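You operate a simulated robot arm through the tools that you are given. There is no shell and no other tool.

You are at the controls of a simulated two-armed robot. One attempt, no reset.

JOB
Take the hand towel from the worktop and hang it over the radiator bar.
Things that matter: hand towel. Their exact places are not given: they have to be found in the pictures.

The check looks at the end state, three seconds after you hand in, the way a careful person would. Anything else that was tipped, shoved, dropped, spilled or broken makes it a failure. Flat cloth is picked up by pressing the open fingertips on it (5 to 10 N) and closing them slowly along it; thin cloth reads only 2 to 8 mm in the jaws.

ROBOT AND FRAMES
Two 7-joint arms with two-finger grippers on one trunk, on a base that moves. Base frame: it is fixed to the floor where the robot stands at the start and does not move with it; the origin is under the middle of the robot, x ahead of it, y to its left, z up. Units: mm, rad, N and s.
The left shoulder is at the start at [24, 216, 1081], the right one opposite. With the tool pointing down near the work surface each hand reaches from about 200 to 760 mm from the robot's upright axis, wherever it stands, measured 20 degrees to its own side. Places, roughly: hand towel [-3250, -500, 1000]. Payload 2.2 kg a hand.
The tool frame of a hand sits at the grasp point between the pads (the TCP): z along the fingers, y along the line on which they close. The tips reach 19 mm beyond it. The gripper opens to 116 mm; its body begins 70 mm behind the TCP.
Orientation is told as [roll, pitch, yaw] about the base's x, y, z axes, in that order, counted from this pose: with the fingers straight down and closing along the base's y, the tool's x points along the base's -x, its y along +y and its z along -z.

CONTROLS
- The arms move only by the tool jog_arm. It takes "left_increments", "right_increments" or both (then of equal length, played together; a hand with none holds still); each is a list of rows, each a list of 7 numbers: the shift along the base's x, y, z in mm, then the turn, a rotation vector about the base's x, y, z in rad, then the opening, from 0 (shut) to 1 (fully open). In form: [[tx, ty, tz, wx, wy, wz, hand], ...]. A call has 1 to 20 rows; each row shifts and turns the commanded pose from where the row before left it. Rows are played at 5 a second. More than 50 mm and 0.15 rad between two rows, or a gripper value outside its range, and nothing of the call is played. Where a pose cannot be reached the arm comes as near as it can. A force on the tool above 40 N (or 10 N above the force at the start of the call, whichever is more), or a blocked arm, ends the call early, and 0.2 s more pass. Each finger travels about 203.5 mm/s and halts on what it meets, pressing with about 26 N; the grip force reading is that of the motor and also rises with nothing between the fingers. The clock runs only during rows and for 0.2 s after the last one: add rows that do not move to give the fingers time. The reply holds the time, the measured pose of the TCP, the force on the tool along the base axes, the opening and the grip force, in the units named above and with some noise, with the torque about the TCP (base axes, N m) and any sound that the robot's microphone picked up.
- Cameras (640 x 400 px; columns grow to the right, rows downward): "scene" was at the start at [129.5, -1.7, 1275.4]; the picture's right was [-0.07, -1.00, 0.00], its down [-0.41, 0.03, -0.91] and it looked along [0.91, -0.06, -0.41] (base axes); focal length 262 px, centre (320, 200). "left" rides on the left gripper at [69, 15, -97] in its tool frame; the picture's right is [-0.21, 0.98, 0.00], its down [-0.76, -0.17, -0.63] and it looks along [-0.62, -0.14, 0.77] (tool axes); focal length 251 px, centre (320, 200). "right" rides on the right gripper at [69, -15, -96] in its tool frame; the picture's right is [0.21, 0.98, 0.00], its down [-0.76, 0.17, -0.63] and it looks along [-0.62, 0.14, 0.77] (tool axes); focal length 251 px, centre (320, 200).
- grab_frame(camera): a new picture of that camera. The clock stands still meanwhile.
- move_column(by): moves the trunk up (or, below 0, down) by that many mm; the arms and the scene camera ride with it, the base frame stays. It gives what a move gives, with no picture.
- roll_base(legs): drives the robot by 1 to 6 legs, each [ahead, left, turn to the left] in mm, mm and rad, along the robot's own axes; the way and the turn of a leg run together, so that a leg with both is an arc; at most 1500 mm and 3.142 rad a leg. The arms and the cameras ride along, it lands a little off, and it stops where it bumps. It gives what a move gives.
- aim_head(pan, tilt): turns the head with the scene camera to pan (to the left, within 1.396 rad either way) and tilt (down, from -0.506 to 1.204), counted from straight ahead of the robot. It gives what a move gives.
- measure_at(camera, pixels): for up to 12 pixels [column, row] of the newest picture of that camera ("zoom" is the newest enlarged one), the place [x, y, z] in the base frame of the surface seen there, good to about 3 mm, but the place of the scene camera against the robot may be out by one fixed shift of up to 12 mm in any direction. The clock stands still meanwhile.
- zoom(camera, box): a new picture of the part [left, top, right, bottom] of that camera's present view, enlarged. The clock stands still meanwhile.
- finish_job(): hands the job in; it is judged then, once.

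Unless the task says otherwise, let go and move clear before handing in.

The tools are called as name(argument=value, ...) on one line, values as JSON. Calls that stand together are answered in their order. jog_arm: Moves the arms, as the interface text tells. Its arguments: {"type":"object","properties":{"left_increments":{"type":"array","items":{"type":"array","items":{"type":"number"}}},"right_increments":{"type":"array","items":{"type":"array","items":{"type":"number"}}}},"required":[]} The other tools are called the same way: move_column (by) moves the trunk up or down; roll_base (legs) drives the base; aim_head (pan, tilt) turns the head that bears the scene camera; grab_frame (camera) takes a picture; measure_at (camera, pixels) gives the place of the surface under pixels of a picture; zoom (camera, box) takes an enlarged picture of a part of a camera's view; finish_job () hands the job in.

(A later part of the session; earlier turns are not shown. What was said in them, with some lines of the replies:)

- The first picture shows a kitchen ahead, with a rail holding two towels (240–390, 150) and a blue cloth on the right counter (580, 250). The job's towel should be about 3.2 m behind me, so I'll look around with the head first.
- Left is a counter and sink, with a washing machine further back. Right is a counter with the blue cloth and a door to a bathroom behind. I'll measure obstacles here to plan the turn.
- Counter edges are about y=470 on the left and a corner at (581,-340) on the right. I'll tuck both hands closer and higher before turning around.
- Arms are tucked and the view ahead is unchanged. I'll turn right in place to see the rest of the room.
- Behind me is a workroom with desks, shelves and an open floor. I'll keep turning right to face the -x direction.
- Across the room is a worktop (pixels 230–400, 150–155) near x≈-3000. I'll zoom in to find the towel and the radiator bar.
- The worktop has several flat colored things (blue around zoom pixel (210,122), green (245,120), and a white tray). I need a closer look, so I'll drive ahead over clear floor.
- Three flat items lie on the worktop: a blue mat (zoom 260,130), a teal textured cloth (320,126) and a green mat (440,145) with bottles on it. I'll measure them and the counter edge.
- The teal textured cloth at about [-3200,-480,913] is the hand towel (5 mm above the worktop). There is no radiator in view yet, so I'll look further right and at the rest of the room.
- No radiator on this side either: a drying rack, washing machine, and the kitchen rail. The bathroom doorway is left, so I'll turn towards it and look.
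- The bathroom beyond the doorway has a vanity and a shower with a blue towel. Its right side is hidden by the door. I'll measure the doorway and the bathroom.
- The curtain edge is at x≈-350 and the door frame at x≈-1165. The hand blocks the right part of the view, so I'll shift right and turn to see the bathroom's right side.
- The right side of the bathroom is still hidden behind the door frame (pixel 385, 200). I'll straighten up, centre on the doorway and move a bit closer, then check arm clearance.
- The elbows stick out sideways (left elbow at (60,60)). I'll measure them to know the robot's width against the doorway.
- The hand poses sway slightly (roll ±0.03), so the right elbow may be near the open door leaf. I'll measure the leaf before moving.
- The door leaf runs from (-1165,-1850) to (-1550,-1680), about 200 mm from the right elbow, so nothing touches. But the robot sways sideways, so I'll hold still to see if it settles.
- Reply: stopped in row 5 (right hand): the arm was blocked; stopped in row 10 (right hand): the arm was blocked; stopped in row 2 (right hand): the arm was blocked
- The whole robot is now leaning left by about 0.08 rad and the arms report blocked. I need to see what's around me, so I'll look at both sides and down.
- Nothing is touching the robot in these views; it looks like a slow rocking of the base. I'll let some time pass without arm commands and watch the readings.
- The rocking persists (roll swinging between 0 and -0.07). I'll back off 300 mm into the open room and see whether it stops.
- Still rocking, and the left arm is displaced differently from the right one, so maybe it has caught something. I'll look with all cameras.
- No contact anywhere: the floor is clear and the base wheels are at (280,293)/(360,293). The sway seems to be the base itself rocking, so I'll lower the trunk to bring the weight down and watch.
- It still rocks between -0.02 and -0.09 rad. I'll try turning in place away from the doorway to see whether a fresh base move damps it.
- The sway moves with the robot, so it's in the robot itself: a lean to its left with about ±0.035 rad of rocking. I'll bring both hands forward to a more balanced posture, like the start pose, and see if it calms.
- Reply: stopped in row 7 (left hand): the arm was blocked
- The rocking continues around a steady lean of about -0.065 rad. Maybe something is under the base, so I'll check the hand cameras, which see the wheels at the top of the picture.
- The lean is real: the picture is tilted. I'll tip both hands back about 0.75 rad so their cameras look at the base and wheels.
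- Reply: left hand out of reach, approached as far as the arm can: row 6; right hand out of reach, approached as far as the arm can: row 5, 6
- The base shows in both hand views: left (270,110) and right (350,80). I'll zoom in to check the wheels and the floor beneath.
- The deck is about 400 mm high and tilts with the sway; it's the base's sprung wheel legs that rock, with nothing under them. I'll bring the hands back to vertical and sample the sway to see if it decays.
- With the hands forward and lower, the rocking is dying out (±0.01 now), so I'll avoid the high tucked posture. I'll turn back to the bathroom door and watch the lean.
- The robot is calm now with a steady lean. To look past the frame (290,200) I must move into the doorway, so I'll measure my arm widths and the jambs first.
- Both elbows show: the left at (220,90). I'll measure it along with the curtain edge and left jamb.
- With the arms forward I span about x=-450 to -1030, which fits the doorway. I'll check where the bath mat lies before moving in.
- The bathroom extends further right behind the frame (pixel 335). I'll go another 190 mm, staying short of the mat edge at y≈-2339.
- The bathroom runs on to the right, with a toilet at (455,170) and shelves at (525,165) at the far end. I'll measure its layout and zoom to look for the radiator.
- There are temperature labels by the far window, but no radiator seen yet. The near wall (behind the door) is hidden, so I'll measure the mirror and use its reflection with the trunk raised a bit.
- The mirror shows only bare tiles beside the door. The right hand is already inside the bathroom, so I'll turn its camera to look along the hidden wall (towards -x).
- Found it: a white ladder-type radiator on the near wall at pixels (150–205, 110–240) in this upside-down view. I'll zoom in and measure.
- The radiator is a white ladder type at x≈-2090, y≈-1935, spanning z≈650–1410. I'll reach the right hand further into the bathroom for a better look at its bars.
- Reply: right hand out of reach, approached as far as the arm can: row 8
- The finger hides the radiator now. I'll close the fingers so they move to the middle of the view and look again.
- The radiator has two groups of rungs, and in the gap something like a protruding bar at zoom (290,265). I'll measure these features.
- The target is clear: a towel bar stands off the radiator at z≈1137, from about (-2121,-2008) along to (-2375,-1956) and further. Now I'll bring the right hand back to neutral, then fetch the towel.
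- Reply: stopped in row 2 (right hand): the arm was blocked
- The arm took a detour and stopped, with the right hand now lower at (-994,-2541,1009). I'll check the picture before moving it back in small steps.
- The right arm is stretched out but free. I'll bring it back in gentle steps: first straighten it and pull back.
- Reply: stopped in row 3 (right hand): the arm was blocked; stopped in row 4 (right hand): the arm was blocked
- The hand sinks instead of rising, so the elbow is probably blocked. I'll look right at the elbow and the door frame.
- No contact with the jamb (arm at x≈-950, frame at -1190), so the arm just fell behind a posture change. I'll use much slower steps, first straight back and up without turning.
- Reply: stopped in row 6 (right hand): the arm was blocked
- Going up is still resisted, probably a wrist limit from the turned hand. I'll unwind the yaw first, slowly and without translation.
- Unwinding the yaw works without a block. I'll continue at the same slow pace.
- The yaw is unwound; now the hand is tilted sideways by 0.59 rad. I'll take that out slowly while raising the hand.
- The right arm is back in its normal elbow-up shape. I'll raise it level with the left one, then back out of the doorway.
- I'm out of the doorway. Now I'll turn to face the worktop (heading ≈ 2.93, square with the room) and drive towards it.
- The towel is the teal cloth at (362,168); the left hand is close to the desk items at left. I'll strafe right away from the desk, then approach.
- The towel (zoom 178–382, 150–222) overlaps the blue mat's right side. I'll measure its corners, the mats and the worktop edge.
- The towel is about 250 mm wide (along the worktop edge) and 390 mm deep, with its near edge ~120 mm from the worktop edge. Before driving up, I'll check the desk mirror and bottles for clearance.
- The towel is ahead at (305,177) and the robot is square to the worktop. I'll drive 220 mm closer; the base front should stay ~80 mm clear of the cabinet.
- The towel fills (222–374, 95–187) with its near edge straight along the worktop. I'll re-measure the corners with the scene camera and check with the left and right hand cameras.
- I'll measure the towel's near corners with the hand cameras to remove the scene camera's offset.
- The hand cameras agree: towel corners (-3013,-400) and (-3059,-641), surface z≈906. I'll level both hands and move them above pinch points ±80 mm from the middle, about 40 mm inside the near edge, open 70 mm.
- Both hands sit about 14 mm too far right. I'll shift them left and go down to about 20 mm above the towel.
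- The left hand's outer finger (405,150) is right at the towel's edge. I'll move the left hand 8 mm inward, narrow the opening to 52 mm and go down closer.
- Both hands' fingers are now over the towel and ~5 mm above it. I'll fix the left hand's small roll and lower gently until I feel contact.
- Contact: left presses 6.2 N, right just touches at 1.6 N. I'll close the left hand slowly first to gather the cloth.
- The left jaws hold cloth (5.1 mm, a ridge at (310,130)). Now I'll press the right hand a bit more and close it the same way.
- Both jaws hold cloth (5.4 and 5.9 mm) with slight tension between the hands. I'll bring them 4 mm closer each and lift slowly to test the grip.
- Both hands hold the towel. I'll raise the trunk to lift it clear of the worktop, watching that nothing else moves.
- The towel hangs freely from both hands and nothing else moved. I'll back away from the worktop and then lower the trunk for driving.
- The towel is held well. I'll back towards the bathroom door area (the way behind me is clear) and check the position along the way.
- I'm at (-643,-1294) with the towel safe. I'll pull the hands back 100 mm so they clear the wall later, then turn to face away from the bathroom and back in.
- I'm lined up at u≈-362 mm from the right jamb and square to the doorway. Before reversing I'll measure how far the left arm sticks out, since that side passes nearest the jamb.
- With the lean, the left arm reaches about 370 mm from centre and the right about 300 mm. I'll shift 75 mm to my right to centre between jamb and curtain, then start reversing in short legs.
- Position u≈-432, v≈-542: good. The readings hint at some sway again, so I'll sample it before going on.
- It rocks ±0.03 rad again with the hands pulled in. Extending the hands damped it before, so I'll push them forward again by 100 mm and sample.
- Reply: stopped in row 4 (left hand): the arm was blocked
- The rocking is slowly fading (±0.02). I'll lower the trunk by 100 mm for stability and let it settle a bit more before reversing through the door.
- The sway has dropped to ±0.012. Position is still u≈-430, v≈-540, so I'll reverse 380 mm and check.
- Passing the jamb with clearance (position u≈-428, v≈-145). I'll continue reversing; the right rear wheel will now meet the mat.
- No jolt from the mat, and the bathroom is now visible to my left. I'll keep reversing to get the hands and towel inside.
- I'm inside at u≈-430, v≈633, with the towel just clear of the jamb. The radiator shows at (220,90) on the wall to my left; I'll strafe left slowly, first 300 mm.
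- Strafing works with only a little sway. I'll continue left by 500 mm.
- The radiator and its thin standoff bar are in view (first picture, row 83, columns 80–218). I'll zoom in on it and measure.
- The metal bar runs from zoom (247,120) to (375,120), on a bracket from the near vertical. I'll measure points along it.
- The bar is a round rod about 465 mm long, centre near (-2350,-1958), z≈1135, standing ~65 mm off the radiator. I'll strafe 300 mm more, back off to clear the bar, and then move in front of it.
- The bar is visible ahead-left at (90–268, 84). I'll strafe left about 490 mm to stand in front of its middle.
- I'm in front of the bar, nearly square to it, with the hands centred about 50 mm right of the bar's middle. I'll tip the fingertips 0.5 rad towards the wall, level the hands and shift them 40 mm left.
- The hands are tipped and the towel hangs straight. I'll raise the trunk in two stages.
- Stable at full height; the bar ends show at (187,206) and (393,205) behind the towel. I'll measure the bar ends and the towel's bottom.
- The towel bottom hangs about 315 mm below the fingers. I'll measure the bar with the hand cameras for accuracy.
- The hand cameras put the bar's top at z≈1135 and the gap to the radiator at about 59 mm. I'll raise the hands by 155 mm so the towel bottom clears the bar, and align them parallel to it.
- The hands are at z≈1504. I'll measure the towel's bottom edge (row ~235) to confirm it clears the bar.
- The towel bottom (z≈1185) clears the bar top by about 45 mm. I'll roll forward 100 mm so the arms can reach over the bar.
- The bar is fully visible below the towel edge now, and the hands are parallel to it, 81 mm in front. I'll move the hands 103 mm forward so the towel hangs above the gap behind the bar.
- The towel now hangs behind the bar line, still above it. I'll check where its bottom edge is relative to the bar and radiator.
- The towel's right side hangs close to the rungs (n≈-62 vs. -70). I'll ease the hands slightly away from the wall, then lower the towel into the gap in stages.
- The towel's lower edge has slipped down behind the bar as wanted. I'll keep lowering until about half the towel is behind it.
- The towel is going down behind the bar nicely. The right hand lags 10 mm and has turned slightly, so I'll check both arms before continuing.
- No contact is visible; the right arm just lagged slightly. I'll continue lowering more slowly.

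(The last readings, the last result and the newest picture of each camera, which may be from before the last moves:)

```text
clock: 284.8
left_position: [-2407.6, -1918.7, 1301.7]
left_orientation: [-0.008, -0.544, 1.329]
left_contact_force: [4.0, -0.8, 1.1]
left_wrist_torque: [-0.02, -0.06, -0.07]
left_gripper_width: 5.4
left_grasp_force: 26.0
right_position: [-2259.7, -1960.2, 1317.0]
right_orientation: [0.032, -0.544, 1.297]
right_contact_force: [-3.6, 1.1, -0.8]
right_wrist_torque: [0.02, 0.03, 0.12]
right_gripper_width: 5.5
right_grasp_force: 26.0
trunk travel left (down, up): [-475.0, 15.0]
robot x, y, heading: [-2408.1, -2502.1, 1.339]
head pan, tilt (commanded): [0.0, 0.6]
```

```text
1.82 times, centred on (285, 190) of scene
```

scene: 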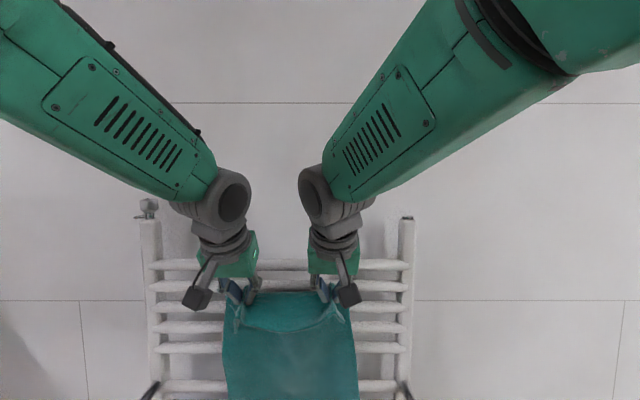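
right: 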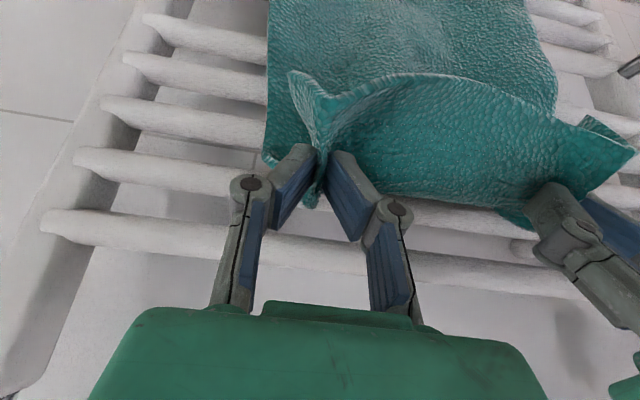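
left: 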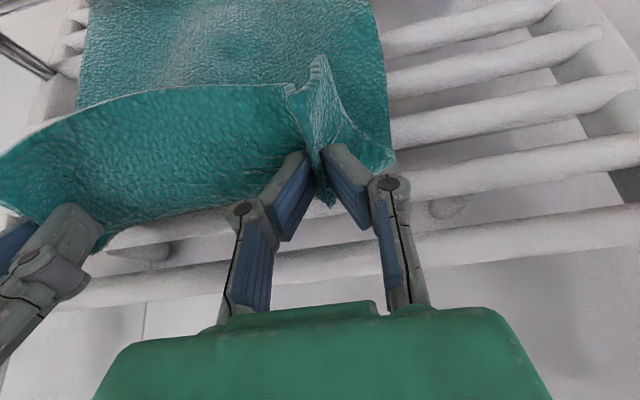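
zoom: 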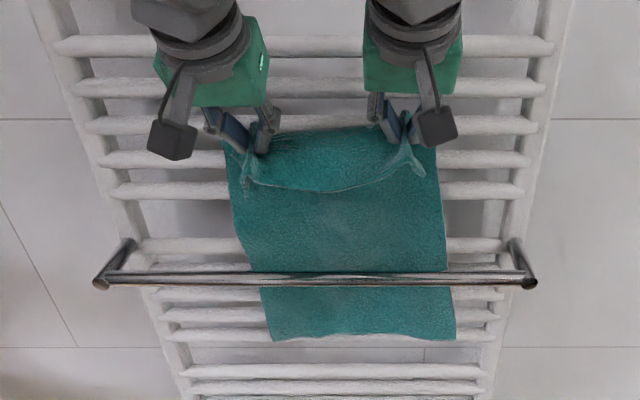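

The right arm isn't following the last bit down, so I'll lower with the trunk instead, 45 mm, which moves both hands together.

move_column(by=-45)

grab_frame(camera="scene")

zoom(camera="scene", box=[150, 80, 420, 300])

```text
clock: 285.6
left_position: [-2408.0, -1919.5, 1257.3]
left_orientation: [-0.008, -0.543, 1.332]
left_contact_force: [4.6, -1.1, 0.4]
left_wrist_torque: [-0.02, -0.05, -0.02]
left_gripper_width: 5.6
left_grasp_force: 25.4
right_position: [-2261.1, -1960.4, 1270.1]
right_orientation: [0.032, -0.542, 1.294]
right_contact_force: [-5.6, 1.4, -0.3]
right_wrist_torque: [-0.02, 0.07, 0.05]
right_gripper_width: 5.6
right_grasp_force: 25.6
trunk travel left (down, up): [-430.0, 60.0]
robot x, y, heading: [-2408.6, -2502.5, 1.339]
head pan, tilt (commanded): [0.0, 0.6]
```

```text
taken
```

scene: 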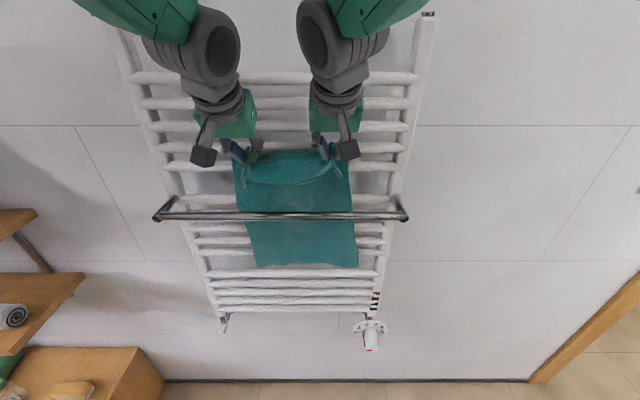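

```text
1.82 times, centred on (285, 190) of scene
```

zoom: 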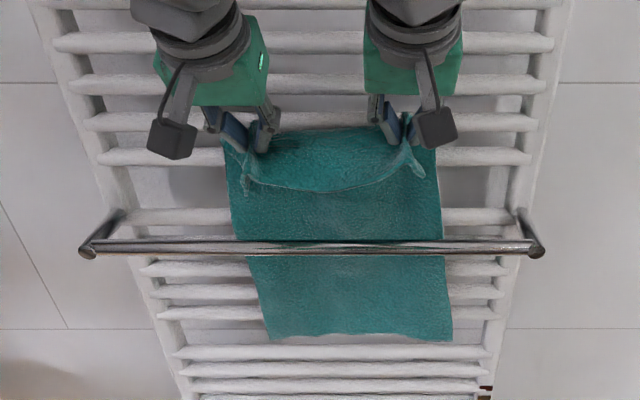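

About half the towel is now behind the bar. I'll measure the bottom edge and the tension looks like 5 N sideways, so I'll also relax the hands together by 5 mm.

measure_at(camera="zoom", pixels=[[275, 335], [350, 330], [445, 335], [340, 300], [340, 248], [340, 220], [340, 150], [290, 185], [350, 190]])

jog_arm(left_increments=[[1, -0.2, 0, 0, 0, 0, 0], [1, -0.2, 0, 0, 0, 0, 0]], right_increments=[[-1.9, 0.4, 0, 0, 0, 0, 0], [-1.9, 0.4, 0, 0, 0, 0, 0]])

```text
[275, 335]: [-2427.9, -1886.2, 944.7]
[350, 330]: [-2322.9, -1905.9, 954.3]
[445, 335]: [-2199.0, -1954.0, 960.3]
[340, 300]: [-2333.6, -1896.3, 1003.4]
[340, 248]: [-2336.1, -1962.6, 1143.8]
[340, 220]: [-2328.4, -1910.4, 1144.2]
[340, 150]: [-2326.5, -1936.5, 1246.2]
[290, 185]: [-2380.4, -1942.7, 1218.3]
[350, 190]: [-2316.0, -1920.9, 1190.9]
```

```text
clock: 286.2
left_position: [-2406.2, -1918.9, 1257.2]
left_orientation: [-0.007, -0.542, 1.33]
left_contact_force: [0.4, 0.4, 0.3]
left_wrist_torque: [-0.03, 0.07, 0.04]
left_gripper_width: 5.4
left_grasp_force: 25.4
right_position: [-2263.2, -1959.1, 1268.9]
right_orientation: [0.034, -0.539, 1.295]
right_contact_force: [0.5, 0.3, -0.3]
right_wrist_torque: [-0.01, -0.01, 0.09]
right_gripper_width: 5.3
right_grasp_force: 25.7
trunk travel left (down, up): [-430.0, 60.0]
robot x, y, heading: [-2406.0, -2507.8, 1.341]
head pan, tilt (commanded): [0.0, 0.6]
```

The bottom edge is at z≈945–955, about 190 mm below the bar, and the tension is gone. Now I'll bring the hands back over the bar in an arc, alternating a little trunk lowering with pulling the hands towards me.

move_column(by=-20)

jog_arm(left_increments=[[-1.8, -7.3, 0, 0, 0, 0, 0], [-1.8, -7.3, 0, 0, 0, 0, 0], [-1.8, -7.3, 0, 0, 0, 0, 0], [-1.8, -7.3, 0, 0, 0, 0, 0], [-1.8, -7.3, 0, 0, 0, 0, 0], [-1.8, -7.3, 0, 0, 0, 0, 0], [-1.8, -7.3, 0, 0, 0, 0, 0], [-1.8, -7.3, 0, 0, 0, 0, 0], [0, 0, 0, 0, 0, 0, 0]], right_increments=[[-1.8, -7.3, 0, 0, 0, 0, 0], [-1.8, -7.3, 0, 0, 0, 0, 0], [-1.8, -7.3, 0, 0, 0, 0, 0], [-1.8, -7.3, 0, 0, 0, 0, 0], [-1.8, -7.3, 0, 0, 0, 0, 0], [-1.8, -7.3, 0, 0, 0, 0, 0], [-1.8, -7.3, 0, 0, 0, 0, 0], [-1.8, -7.3, 0, 0, 0, 0, 0], [0, 0, 0, 0, 0, 0, 0]])

grab_frame(camera="scene")

```text
clock: 286.9
left_position: [-2404.7, -1921.0, 1238.0]
left_orientation: [-0.009, -0.542, 1.329]
left_contact_force: [0.0, -0.7, 0.4]
left_wrist_torque: [0.0, 0.02, 0.04]
left_gripper_width: 5.5
left_grasp_force: 25.7
right_position: [-2263.5, -1958.2, 1248.5]
right_orientation: [0.035, -0.539, 1.295]
right_contact_force: [-0.4, 0.3, 0.4]
right_wrist_torque: [-0.04, -0.02, 0.06]
right_gripper_width: 5.4
right_grasp_force: 25.8
trunk travel left (down, up): [-410.0, 80.0]
robot x, y, heading: [-2407.2, -2498.5, 1.344]
head pan, tilt (commanded): [0.0, 0.6]
```

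```text
clock: 288.9
left_position: [-2420.4, -1975.9, 1238.5]
left_orientation: [-0.008, -0.544, 1.328]
left_contact_force: [0.5, 0.7, -0.1]
left_wrist_torque: [-0.03, 0.03, 0.02]
left_gripper_width: 5.5
left_grasp_force: 26.2
right_position: [-2279.5, -2016.2, 1241.0]
right_orientation: [0.02, -0.531, 1.306]
right_contact_force: [0.0, 0.3, -0.2]
right_wrist_torque: [-0.03, -0.01, 0.06]
right_gripper_width: 5.2
right_grasp_force: 25.5
trunk travel left (down, up): [-410.0, 80.0]
robot x, y, heading: [-2408.3, -2500.6, 1.343]
head pan, tilt (commanded): [0.0, 0.6]
```

```text
taken
```

scene: 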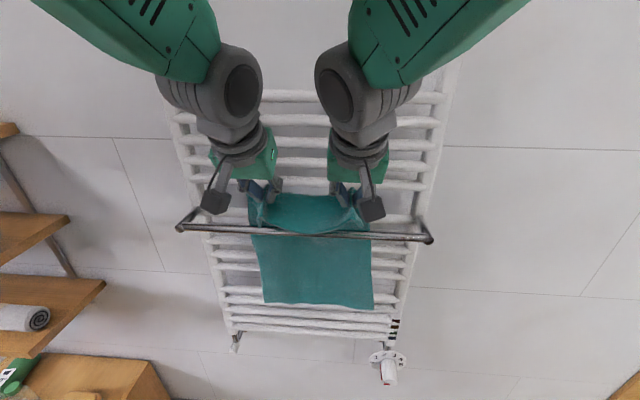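

The hands are now on my side of the bar with the towel draping over it. I'll continue the arc: lower 40 mm, pull back 60 mm.

move_column(by=-40)

jog_arm(left_increments=[[-1.9, -7.9, 0, 0, 0, 0, 0], [-1.9, -7.9, 0, 0, 0, 0, 0], [-1.9, -7.9, 0, 0, 0, 0, 0], [-1.9, -7.9, 0, 0, 0, 0, 0], [-1.9, -7.9, 0, 0, 0, 0, 0], [-1.8, -7.3, 0, 0, 0, 0, 0], [-1.8, -7.3, 0, 0, 0, 0, 0], [-1.8, -7.3, 0, 0, 0, 0, 0], [0, 0, 0, 0, 0, 0, 0]], right_increments=[[-1.8, -7.3, 0, 0, 0, 0, 0], [-1.8, -7.3, 0, 0, 0, 0, 0], [-1.8, -7.3, 0, 0, 0, 0, 0], [-1.8, -7.3, 0, 0, 0, 0, 0], [-1.8, -7.3, 0, 0, 0, 0, 0], [-1.8, -7.3, 0, 0, 0, 0, 0], [-1.8, -7.3, 0, 0, 0, 0, 0], [-1.8, -7.3, 0, 0, 0, 0, 0], [0, 0, 0, 0, 0, 0, 0]])

grab_frame(camera="scene")

```text
clock: 289.8
left_position: [-2420.1, -1978.4, 1197.5]
left_orientation: [-0.011, -0.543, 1.33]
left_contact_force: [0.0, -0.8, 0.0]
left_wrist_torque: [-0.01, 0.04, 0.04]
left_gripper_width: 5.3
left_grasp_force: 25.5
right_position: [-2280.6, -2017.0, 1202.8]
right_orientation: [0.02, -0.534, 1.304]
right_contact_force: [0.4, 0.9, 0.7]
right_wrist_torque: [0.0, -0.05, 0.04]
right_gripper_width: 5.6
right_grasp_force: 26.0
trunk travel left (down, up): [-370.0, 120.0]
robot x, y, heading: [-2409.1, -2506.1, 1.342]
head pan, tilt (commanded): [0.0, 0.6]
```

```text
clock: 291.8
left_position: [-2434.6, -2038.4, 1199.8]
left_orientation: [-0.008, -0.544, 1.331]
left_contact_force: [0.0, -0.1, -0.9]
left_wrist_torque: [0.02, 0.03, 0.01]
left_gripper_width: 5.3
left_grasp_force: 25.4
right_position: [-2300.1, -2076.4, 1196.2]
right_orientation: [-0.005, -0.538, 1.33]
right_contact_force: [-0.1, -0.7, 0.2]
right_wrist_torque: [-0.04, -0.01, 0.06]
right_gripper_width: 5.6
right_grasp_force: 25.6
trunk travel left (down, up): [-370.0, 120.0]
robot x, y, heading: [-2413.3, -2501.8, 1.339]
head pan, tilt (commanded): [0.0, 0.6]
```

```text
taken
```

scene: 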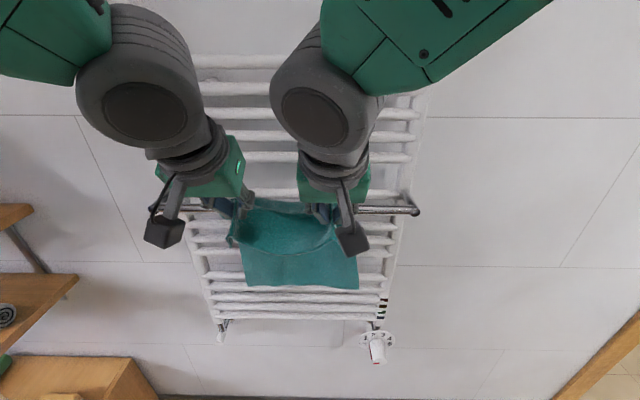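

Hands are 100 mm in front of the bar at z≈1198. I'll lower the trunk further so the front half comes down.

move_column(by=-60)

move_column(by=-50)

aim_head(pan=0.0, tilt=0.5)

grab_frame(camera="scene")

grab_frame(camera="left")

grab_frame(camera="right")

```text
clock: 292.8
left_position: [-2434.7, -2041.6, 1140.9]
left_orientation: [-0.009, -0.542, 1.331]
left_contact_force: [0.7, 0.1, -0.4]
left_wrist_torque: [0.02, 0.01, 0.02]
left_gripper_width: 5.4
left_grasp_force: 25.9
right_position: [-2300.3, -2077.3, 1137.4]
right_orientation: [-0.005, -0.536, 1.328]
right_contact_force: [0.1, -1.0, -0.6]
right_wrist_torque: [-0.01, -0.02, 0.04]
right_gripper_width: 5.6
right_grasp_force: 26.1
trunk travel left (down, up): [-310.0, 180.0]
robot x, y, heading: [-2409.6, -2504.5, 1.338]
head pan, tilt (commanded): [0.0, 0.6]
```

```text
clock: 293.7
left_position: [-2435.2, -2039.3, 1089.4]
left_orientation: [-0.009, -0.542, 1.33]
left_contact_force: [1.1, -1.4, 0.7]
left_wrist_torque: [0.01, 0.0, 0.02]
left_gripper_width: 5.4
left_grasp_force: 26.1
right_position: [-2301.3, -2076.5, 1087.1]
right_orientation: [-0.006, -0.537, 1.329]
right_contact_force: [-0.2, -0.5, 0.2]
right_wrist_torque: [-0.02, 0.0, 0.06]
right_gripper_width: 5.6
right_grasp_force: 26.1
trunk travel left (down, up): [-260.0, 230.0]
robot x, y, heading: [-2406.5, -2501.4, 1.342]
head pan, tilt (commanded): [0.0, 0.6]
```

```text
clock: 294.3
left_position: [-2434.2, -2039.3, 1089.0]
left_orientation: [-0.008, -0.542, 1.33]
left_contact_force: [-0.1, 0.5, 0.0]
left_wrist_torque: [0.03, 0.03, 0.03]
left_gripper_width: 5.4
left_grasp_force: 25.7
right_position: [-2300.4, -2077.1, 1087.1]
right_orientation: [-0.004, -0.538, 1.329]
right_contact_force: [-0.1, 0.0, -0.5]
right_wrist_torque: [0.05, -0.03, 0.05]
right_gripper_width: 5.4
right_grasp_force: 25.6
trunk travel left (down, up): [-260.0, 230.0]
robot x, y, heading: [-2411.1, -2504.2, 1.34]
head pan, tilt (commanded): [0.0, 0.499]
```

```text
taken
```

scene: 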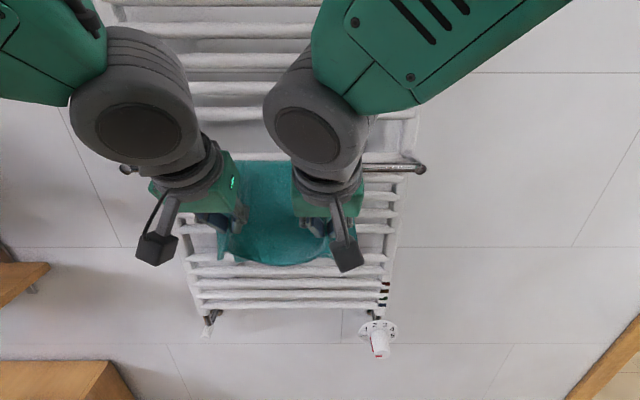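

```text
taken
```

left: 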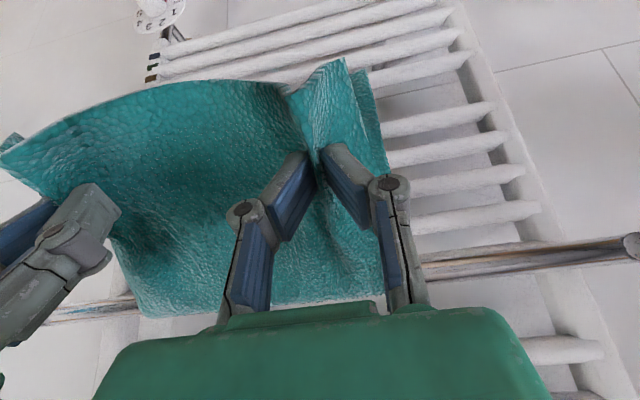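

```text
taken
```

right: 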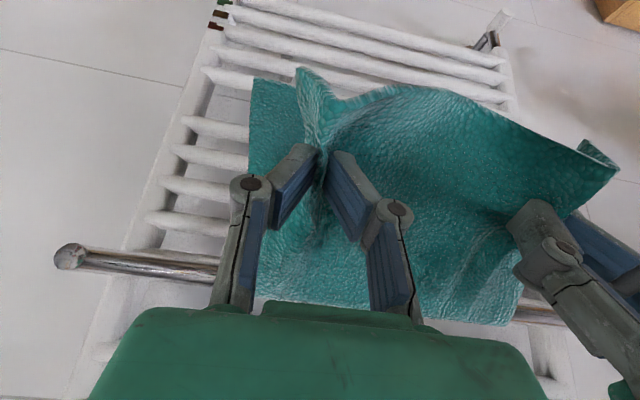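

The towel is draped over the bar with the front half held below it. I'll lower 25 mm more and ease the hands 35 mm towards the wall to slacken the cloth before letting go.

move_column(by=-25)

jog_arm(left_increments=[[1.6, 6.8, 0, 0, 0, 0, 0], [1.6, 6.8, 0, 0, 0, 0, 0], [1.6, 6.8, 0, 0, 0, 0, 0], [1.6, 6.8, 0, 0, 0, 0, 0], [1.6, 6.8, 0, 0, 0, 0, 0], [0, 0, 0, 0, 0, 0, 0]], right_increments=[[1.6, 6.8, 0, 0, 0, 0, 0], [1.6, 6.8, 0, 0, 0, 0, 0], [1.6, 6.8, 0, 0, 0, 0, 0], [1.6, 6.8, 0, 0, 0, 0, 0], [1.6, 6.8, 0, 0, 0, 0, 0], [0, 0, 0, 0, 0, 0, 0]])

grab_frame(camera="left")

grab_frame(camera="right")

```text
clock: 295.1
left_position: [-2434.9, -2039.6, 1063.6]
left_orientation: [-0.009, -0.541, 1.33]
left_contact_force: [0.6, 0.2, 0.7]
left_wrist_torque: [0.0, 0.06, 0.02]
left_gripper_width: 5.5
left_grasp_force: 25.6
right_position: [-2300.7, -2077.2, 1063.1]
right_orientation: [-0.006, -0.539, 1.329]
right_contact_force: [-0.9, 1.1, 0.2]
right_wrist_torque: [0.01, -0.01, 0.06]
right_gripper_width: 5.8
right_grasp_force: 25.8
trunk travel left (down, up): [-235.0, 255.0]
robot x, y, heading: [-2405.6, -2503.9, 1.34]
head pan, tilt (commanded): [0.0, 0.499]
```

```text
clock: 296.4
left_position: [-2426.0, -2003.1, 1065.0]
left_orientation: [-0.01, -0.542, 1.33]
left_contact_force: [0.0, 0.3, 0.4]
left_wrist_torque: [0.0, 0.0, 0.06]
left_gripper_width: 5.5
left_grasp_force: 25.6
right_position: [-2291.3, -2043.2, 1061.8]
right_orientation: [-0.005, -0.539, 1.327]
right_contact_force: [0.3, 0.2, 0.0]
right_wrist_torque: [-0.01, 0.05, 0.06]
right_gripper_width: 5.7
right_grasp_force: 26.2
trunk travel left (down, up): [-235.0, 255.0]
robot x, y, heading: [-2408.2, -2500.8, 1.335]
head pan, tilt (commanded): [0.0, 0.499]
```

```text
taken
```

left: 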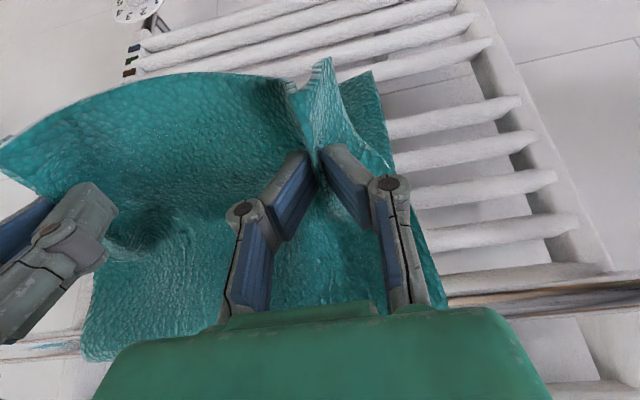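

```text
taken
```

right: 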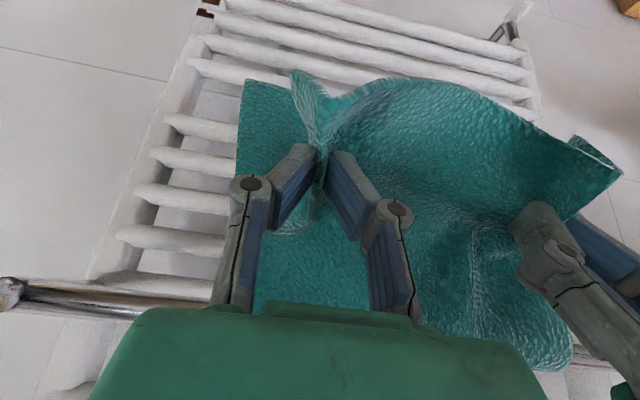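

The cloth is slack and over the bar. I'll open both hands gradually to let go.

jog_arm(left_increments=[[0, 0, 0, 0, 0, 0, 0.1], [0, 0, 0, 0, 0, 0, 0.2], [0, 0, 0, 0, 0, 0, 0.3], [0, 0, 0, 0, 0, 0, 0.4], [0, 0, 0, 0, 0, 0, 0.5], [0, 0, 0, 0, 0, 0, 0.5], [0, 0, 0, 0, 0, 0, 0.5]], right_increments=[[0, 0, 0, 0, 0, 0, 0.1], [0, 0, 0, 0, 0, 0, 0.2], [0, 0, 0, 0, 0, 0, 0.3], [0, 0, 0, 0, 0, 0, 0.4], [0, 0, 0, 0, 0, 0, 0.5], [0, 0, 0, 0, 0, 0, 0.5], [0, 0, 0, 0, 0, 0, 0.5]])

grab_frame(camera="left")

grab_frame(camera="right")

grab_frame(camera="scene")

```text
clock: 298.1
left_position: [-2426.6, -2003.2, 1065.7]
left_orientation: [-0.008, -0.544, 1.331]
left_contact_force: [-0.5, 0.3, -0.2]
left_wrist_torque: [0.01, -0.03, 0.0]
left_gripper_width: 58.3
left_grasp_force: 0.0
right_position: [-2292.0, -2042.0, 1062.3]
right_orientation: [-0.007, -0.539, 1.327]
right_contact_force: [1.1, 0.2, -0.8]
right_wrist_torque: [-0.01, 0.01, -0.01]
right_gripper_width: 57.9
right_grasp_force: 0.1
trunk travel left (down, up): [-235.0, 255.0]
robot x, y, heading: [-2408.6, -2502.5, 1.341]
head pan, tilt (commanded): [0.0, 0.499]
```

```text
taken
```

left: 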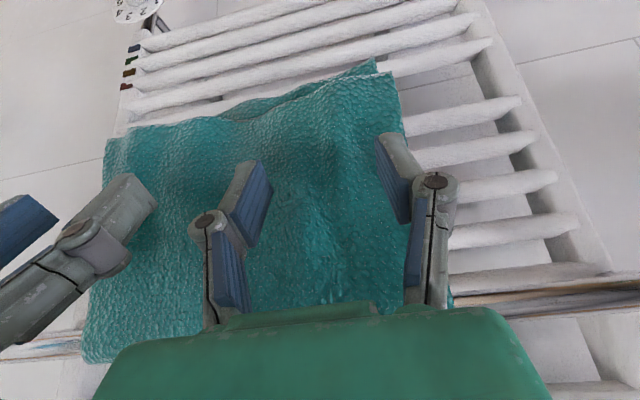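

```text
taken
```

right: 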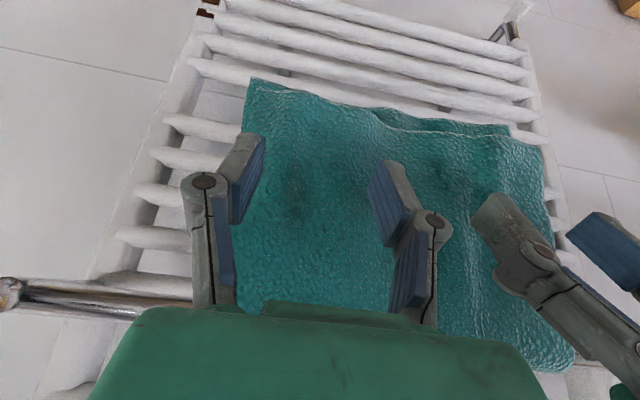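

```text
taken
```

scene: 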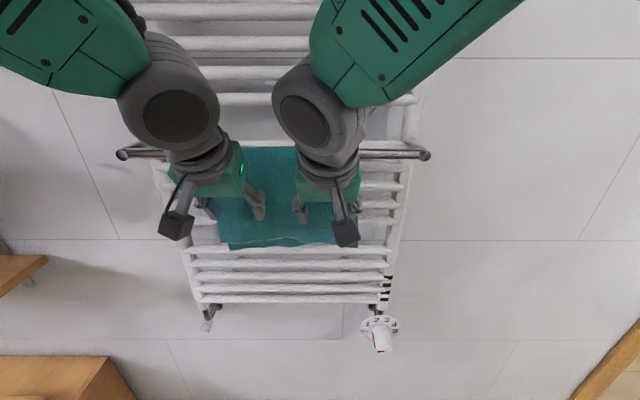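

Released: the front half fell flat, with both halves about level below the bar. I'll withdraw the hands straight back.

jog_arm(left_increments=[[-2.3, -9.7, 0, 0, 0, 0, 0.5], [-3.5, -14.6, 0, 0, 0, 0, 0.5], [-4.7, -19.5, 0, 0, 0, 0, 0.5], [-4.7, -19.5, 0, 0, 0, 0, 0.5], [-4.7, -19.5, 0, 0, 0, 0, 0.5], [-4.7, -19.5, 0, 0, 0, 0, 0.5], [0, 0, 0, 0, 0, 0, 0.5]], right_increments=[[-2.3, -9.7, 0, 0, 0, 0, 0.5], [-3.5, -14.6, 0, 0, 0, 0, 0.5], [-4.7, -19.5, 0, 0, 0, 0, 0.5], [-4.7, -19.5, 0, 0, 0, 0, 0.5], [-4.7, -19.5, 0, 0, 0, 0, 0.5], [-4.7, -19.5, 0, 0, 0, 0, 0.5], [0, 0, 0, 0, 0, 0, 0.5]])

grab_frame(camera="scene")

grab_frame(camera="right")

```text
clock: 299.6
left_position: [-2453.9, -2106.1, 1065.3]
left_orientation: [-0.008, -0.542, 1.331]
left_contact_force: [0.3, -0.4, -0.4]
left_wrist_torque: [-0.01, 0.02, 0.02]
left_gripper_width: 57.8
left_grasp_force: 0.1
right_position: [-2315.6, -2144.8, 1062.8]
right_orientation: [-0.007, -0.537, 1.327]
right_contact_force: [0.4, -1.0, 0.7]
right_wrist_torque: [-0.02, 0.01, -0.01]
right_gripper_width: 58.0
right_grasp_force: 0.1
trunk travel left (down, up): [-235.0, 255.0]
robot x, y, heading: [-2408.6, -2505.4, 1.336]
head pan, tilt (commanded): [0.0, 0.499]
```

```text
taken
```

scene: 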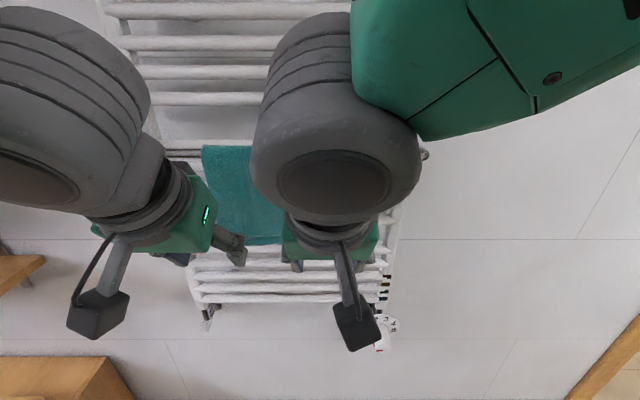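

```text
taken
```

right: 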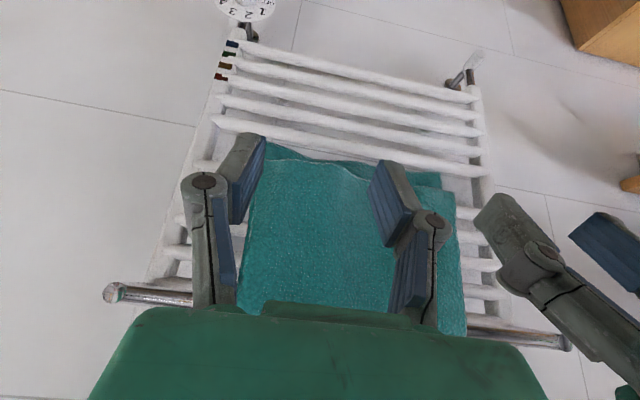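

The towel stays on the bar. I'll back the robot off 120 mm and look at the result from the front.

roll_base(legs=[[-120, 0, 0]])

aim_head(pan=0.0, tilt=0.35)

grab_frame(camera="scene")

grab_frame(camera="left")

grab_frame(camera="right")

```text
clock: 300.9
left_position: [-2480.9, -2220.9, 1065.9]
left_orientation: [-0.009, -0.542, 1.334]
left_contact_force: [-0.1, 0.2, 1.0]
left_wrist_torque: [0.0, 0.03, 0.0]
left_gripper_width: 58.2
left_grasp_force: 0.1
right_position: [-2345.9, -2260.7, 1062.0]
right_orientation: [-0.005, -0.537, 1.335]
right_contact_force: [-0.5, -0.2, -0.2]
right_wrist_torque: [0.02, 0.0, -0.01]
right_gripper_width: 57.9
right_grasp_force: 0.1
trunk travel left (down, up): [-235.0, 255.0]
robot x, y, heading: [-2431.9, -2619.6, 1.339]
head pan, tilt (commanded): [0.0, 0.499]
```

```text
clock: 301.6
left_position: [-2481.7, -2222.9, 1065.8]
left_orientation: [-0.009, -0.544, 1.333]
left_contact_force: [0.4, 0.3, -1.0]
left_wrist_torque: [0.01, 0.02, 0.0]
left_gripper_width: 58.1
left_grasp_force: 0.1
right_position: [-2345.3, -2261.3, 1063.9]
right_orientation: [-0.007, -0.539, 1.333]
right_contact_force: [0.4, 0.4, 0.2]
right_wrist_torque: [-0.03, 0.03, 0.03]
right_gripper_width: 58.0
right_grasp_force: 0.0
trunk travel left (down, up): [-235.0, 255.0]
robot x, y, heading: [-2430.4, -2615.4, 1.34]
head pan, tilt (commanded): [0.0, 0.351]
```

```text
taken
```

scene: 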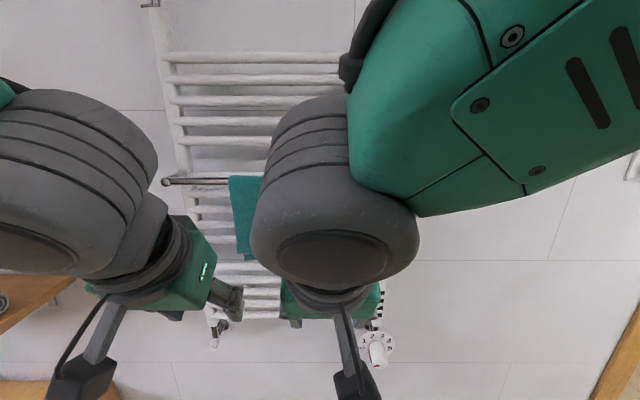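

```text
taken
```

left: 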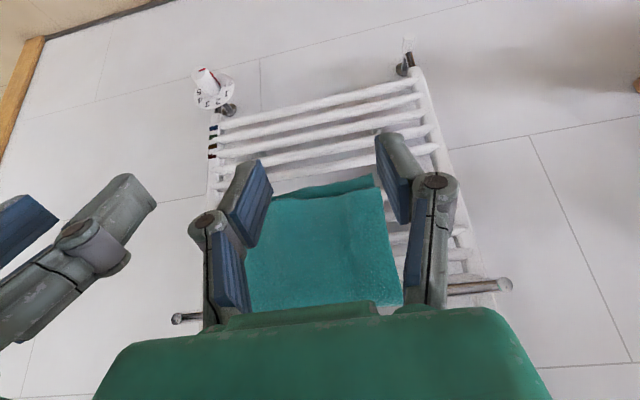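

```text
taken
```

right: 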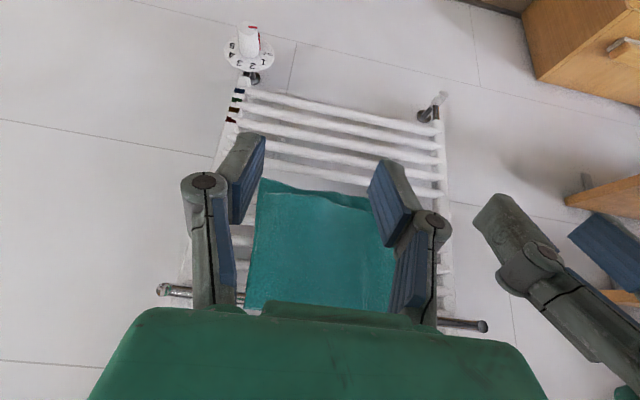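

The towel hangs over the bar in both hand views. I'll spread the hands apart to get a clear frontal view for a final check.

jog_arm(left_increments=[[-19, 4.6, -8, 0, 0, 0, 0.5], [-19, 4.6, -8, 0, 0, 0, 0.5], [-19, 4.6, -8, 0, 0, 0, 0.5], [-19, 4.6, -8, 0, 0, 0, 0.5], [-19, 4.6, -8, 0, 0, 0, 0.5], [-19, 4.6, -8, 0, 0, 0, 0.5], [0, 0, 0, 0, 0, 0, 0.5]], right_increments=[[19, -4.6, -8, 0, 0, 0, 0.5], [19, -4.6, -8, 0, 0, 0, 0.5], [19, -4.6, -8, 0, 0, 0, 0.5], [19, -4.6, -8, 0, 0, 0, 0.5], [19, -4.6, -8, 0, 0, 0, 0.5], [19, -4.6, -8, 0, 0, 0, 0.5], [0, 0, 0, 0, 0, 0, 0.5]])

grab_frame(camera="scene")

zoom(camera="scene", box=[150, 120, 430, 340])

```text
clock: 303.2
left_position: [-2592.1, -2188.1, 1022.4]
left_orientation: [-0.01, -0.543, 1.333]
left_contact_force: [0.3, -0.4, -0.3]
left_wrist_torque: [0.0, 0.03, 0.01]
left_gripper_width: 57.8
left_grasp_force: 0.0
left hand out of reach, approached as far as the arm can: row 6
right_position: [-2231.8, -2288.9, 1015.7]
right_orientation: [-0.006, -0.539, 1.333]
right_contact_force: [-0.6, -0.3, 0.0]
right_wrist_torque: [0.03, 0.04, 0.0]
right_gripper_width: 57.8
right_grasp_force: 0.1
trunk travel left (down, up): [-235.0, 255.0]
robot x, y, heading: [-2435.2, -2614.2, 1.339]
head pan, tilt (commanded): [0.0, 0.351]
```

```text
taken
```

scene: 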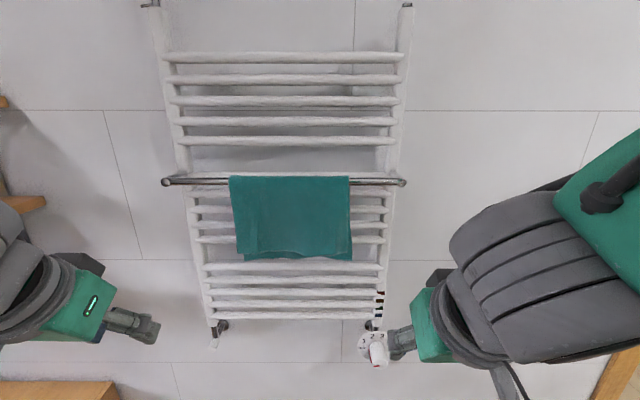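

```text
1.82 times, centred on (290, 230) of scene
```

zoom: 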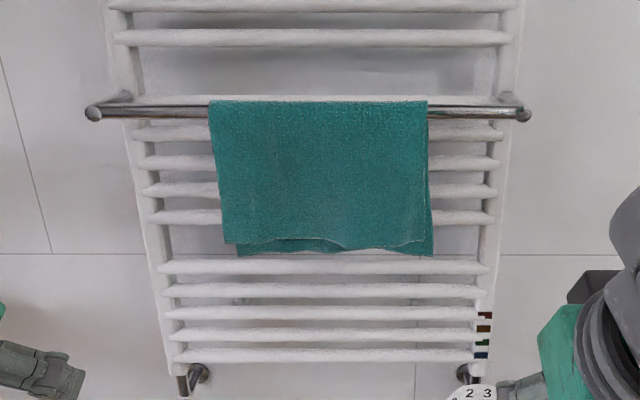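

The towel hangs neatly and evenly over the radiator bar, and both hands are clear. I'll take one quick look at the bath mat I drove over before handing in.

aim_head(pan=-1.39, tilt=0.35)

grab_frame(camera="scene")

```text
clock: 304.7
left_position: [-2592.3, -2187.9, 1022.2]
left_orientation: [-0.007, -0.543, 1.332]
left_contact_force: [0.2, -0.1, -0.6]
left_wrist_torque: [0.03, -0.02, 0.04]
left_gripper_width: 58.1
left_grasp_force: 0.2
right_position: [-2231.8, -2288.6, 1014.3]
right_orientation: [-0.003, -0.54, 1.333]
right_contact_force: [0.0, -0.2, 0.1]
right_wrist_torque: [0.03, -0.01, -0.01]
right_gripper_width: 58.0
right_grasp_force: 0.1
trunk travel left (down, up): [-235.0, 255.0]
robot x, y, heading: [-2438.7, -2615.2, 1.345]
head pan, tilt (commanded): [-1.389, 0.351]
```

```text
taken
```

scene: 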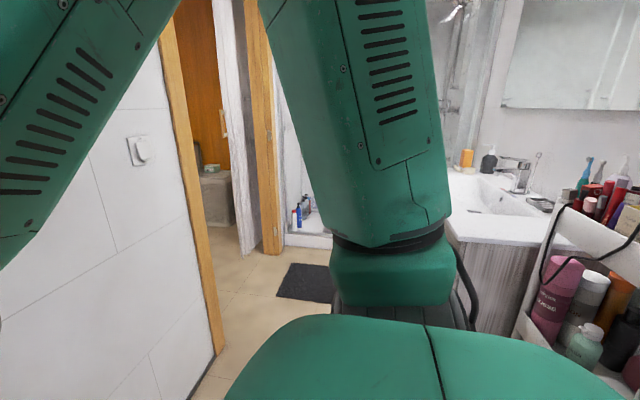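

The mat at (305,283) looks flat; I'll compare one corner with its earlier position.

measure_at(camera="scene", pixels=[[279, 295], [291, 265], [326, 266], [328, 301]])

```text
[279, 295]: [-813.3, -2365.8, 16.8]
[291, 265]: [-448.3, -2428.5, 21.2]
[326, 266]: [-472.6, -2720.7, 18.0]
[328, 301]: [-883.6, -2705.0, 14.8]
```

The mat corners match the earlier ones to within what I can pick out in the picture (about (-813,-2366) and (-448,-2428) now, against (-816,-2339) and (-412,-2426) before). The towel hangs evenly over the radiator bar and the hands are clear, so I'm handing in.

finish_job()

```text
The job is handed in.
```

The hand towel is hanging over the metal bar in front of the bathroom radiator, with about half its length on each side. I let go, backed off, and checked it from the front before handing in. The towel had stayed in place.

- **Other items:** I saw nothing else tipped, dropped or moved. The worktop items were undisturbed after I lifted the towel.
- **Bath mat:** The robot's wheels had to cross the mat in the bathroom doorway. Afterwards it was flat, and its corners were within about 35 mm of where they had been. I can't rule out a small shift, because I picked those corners by eye from across the room.
- **Robot sway:** The robot rocked sideways twice during the job, when its arms were pulled in close. It settled when I extended the arms and lowered the trunk, and I saw no contact with anything.
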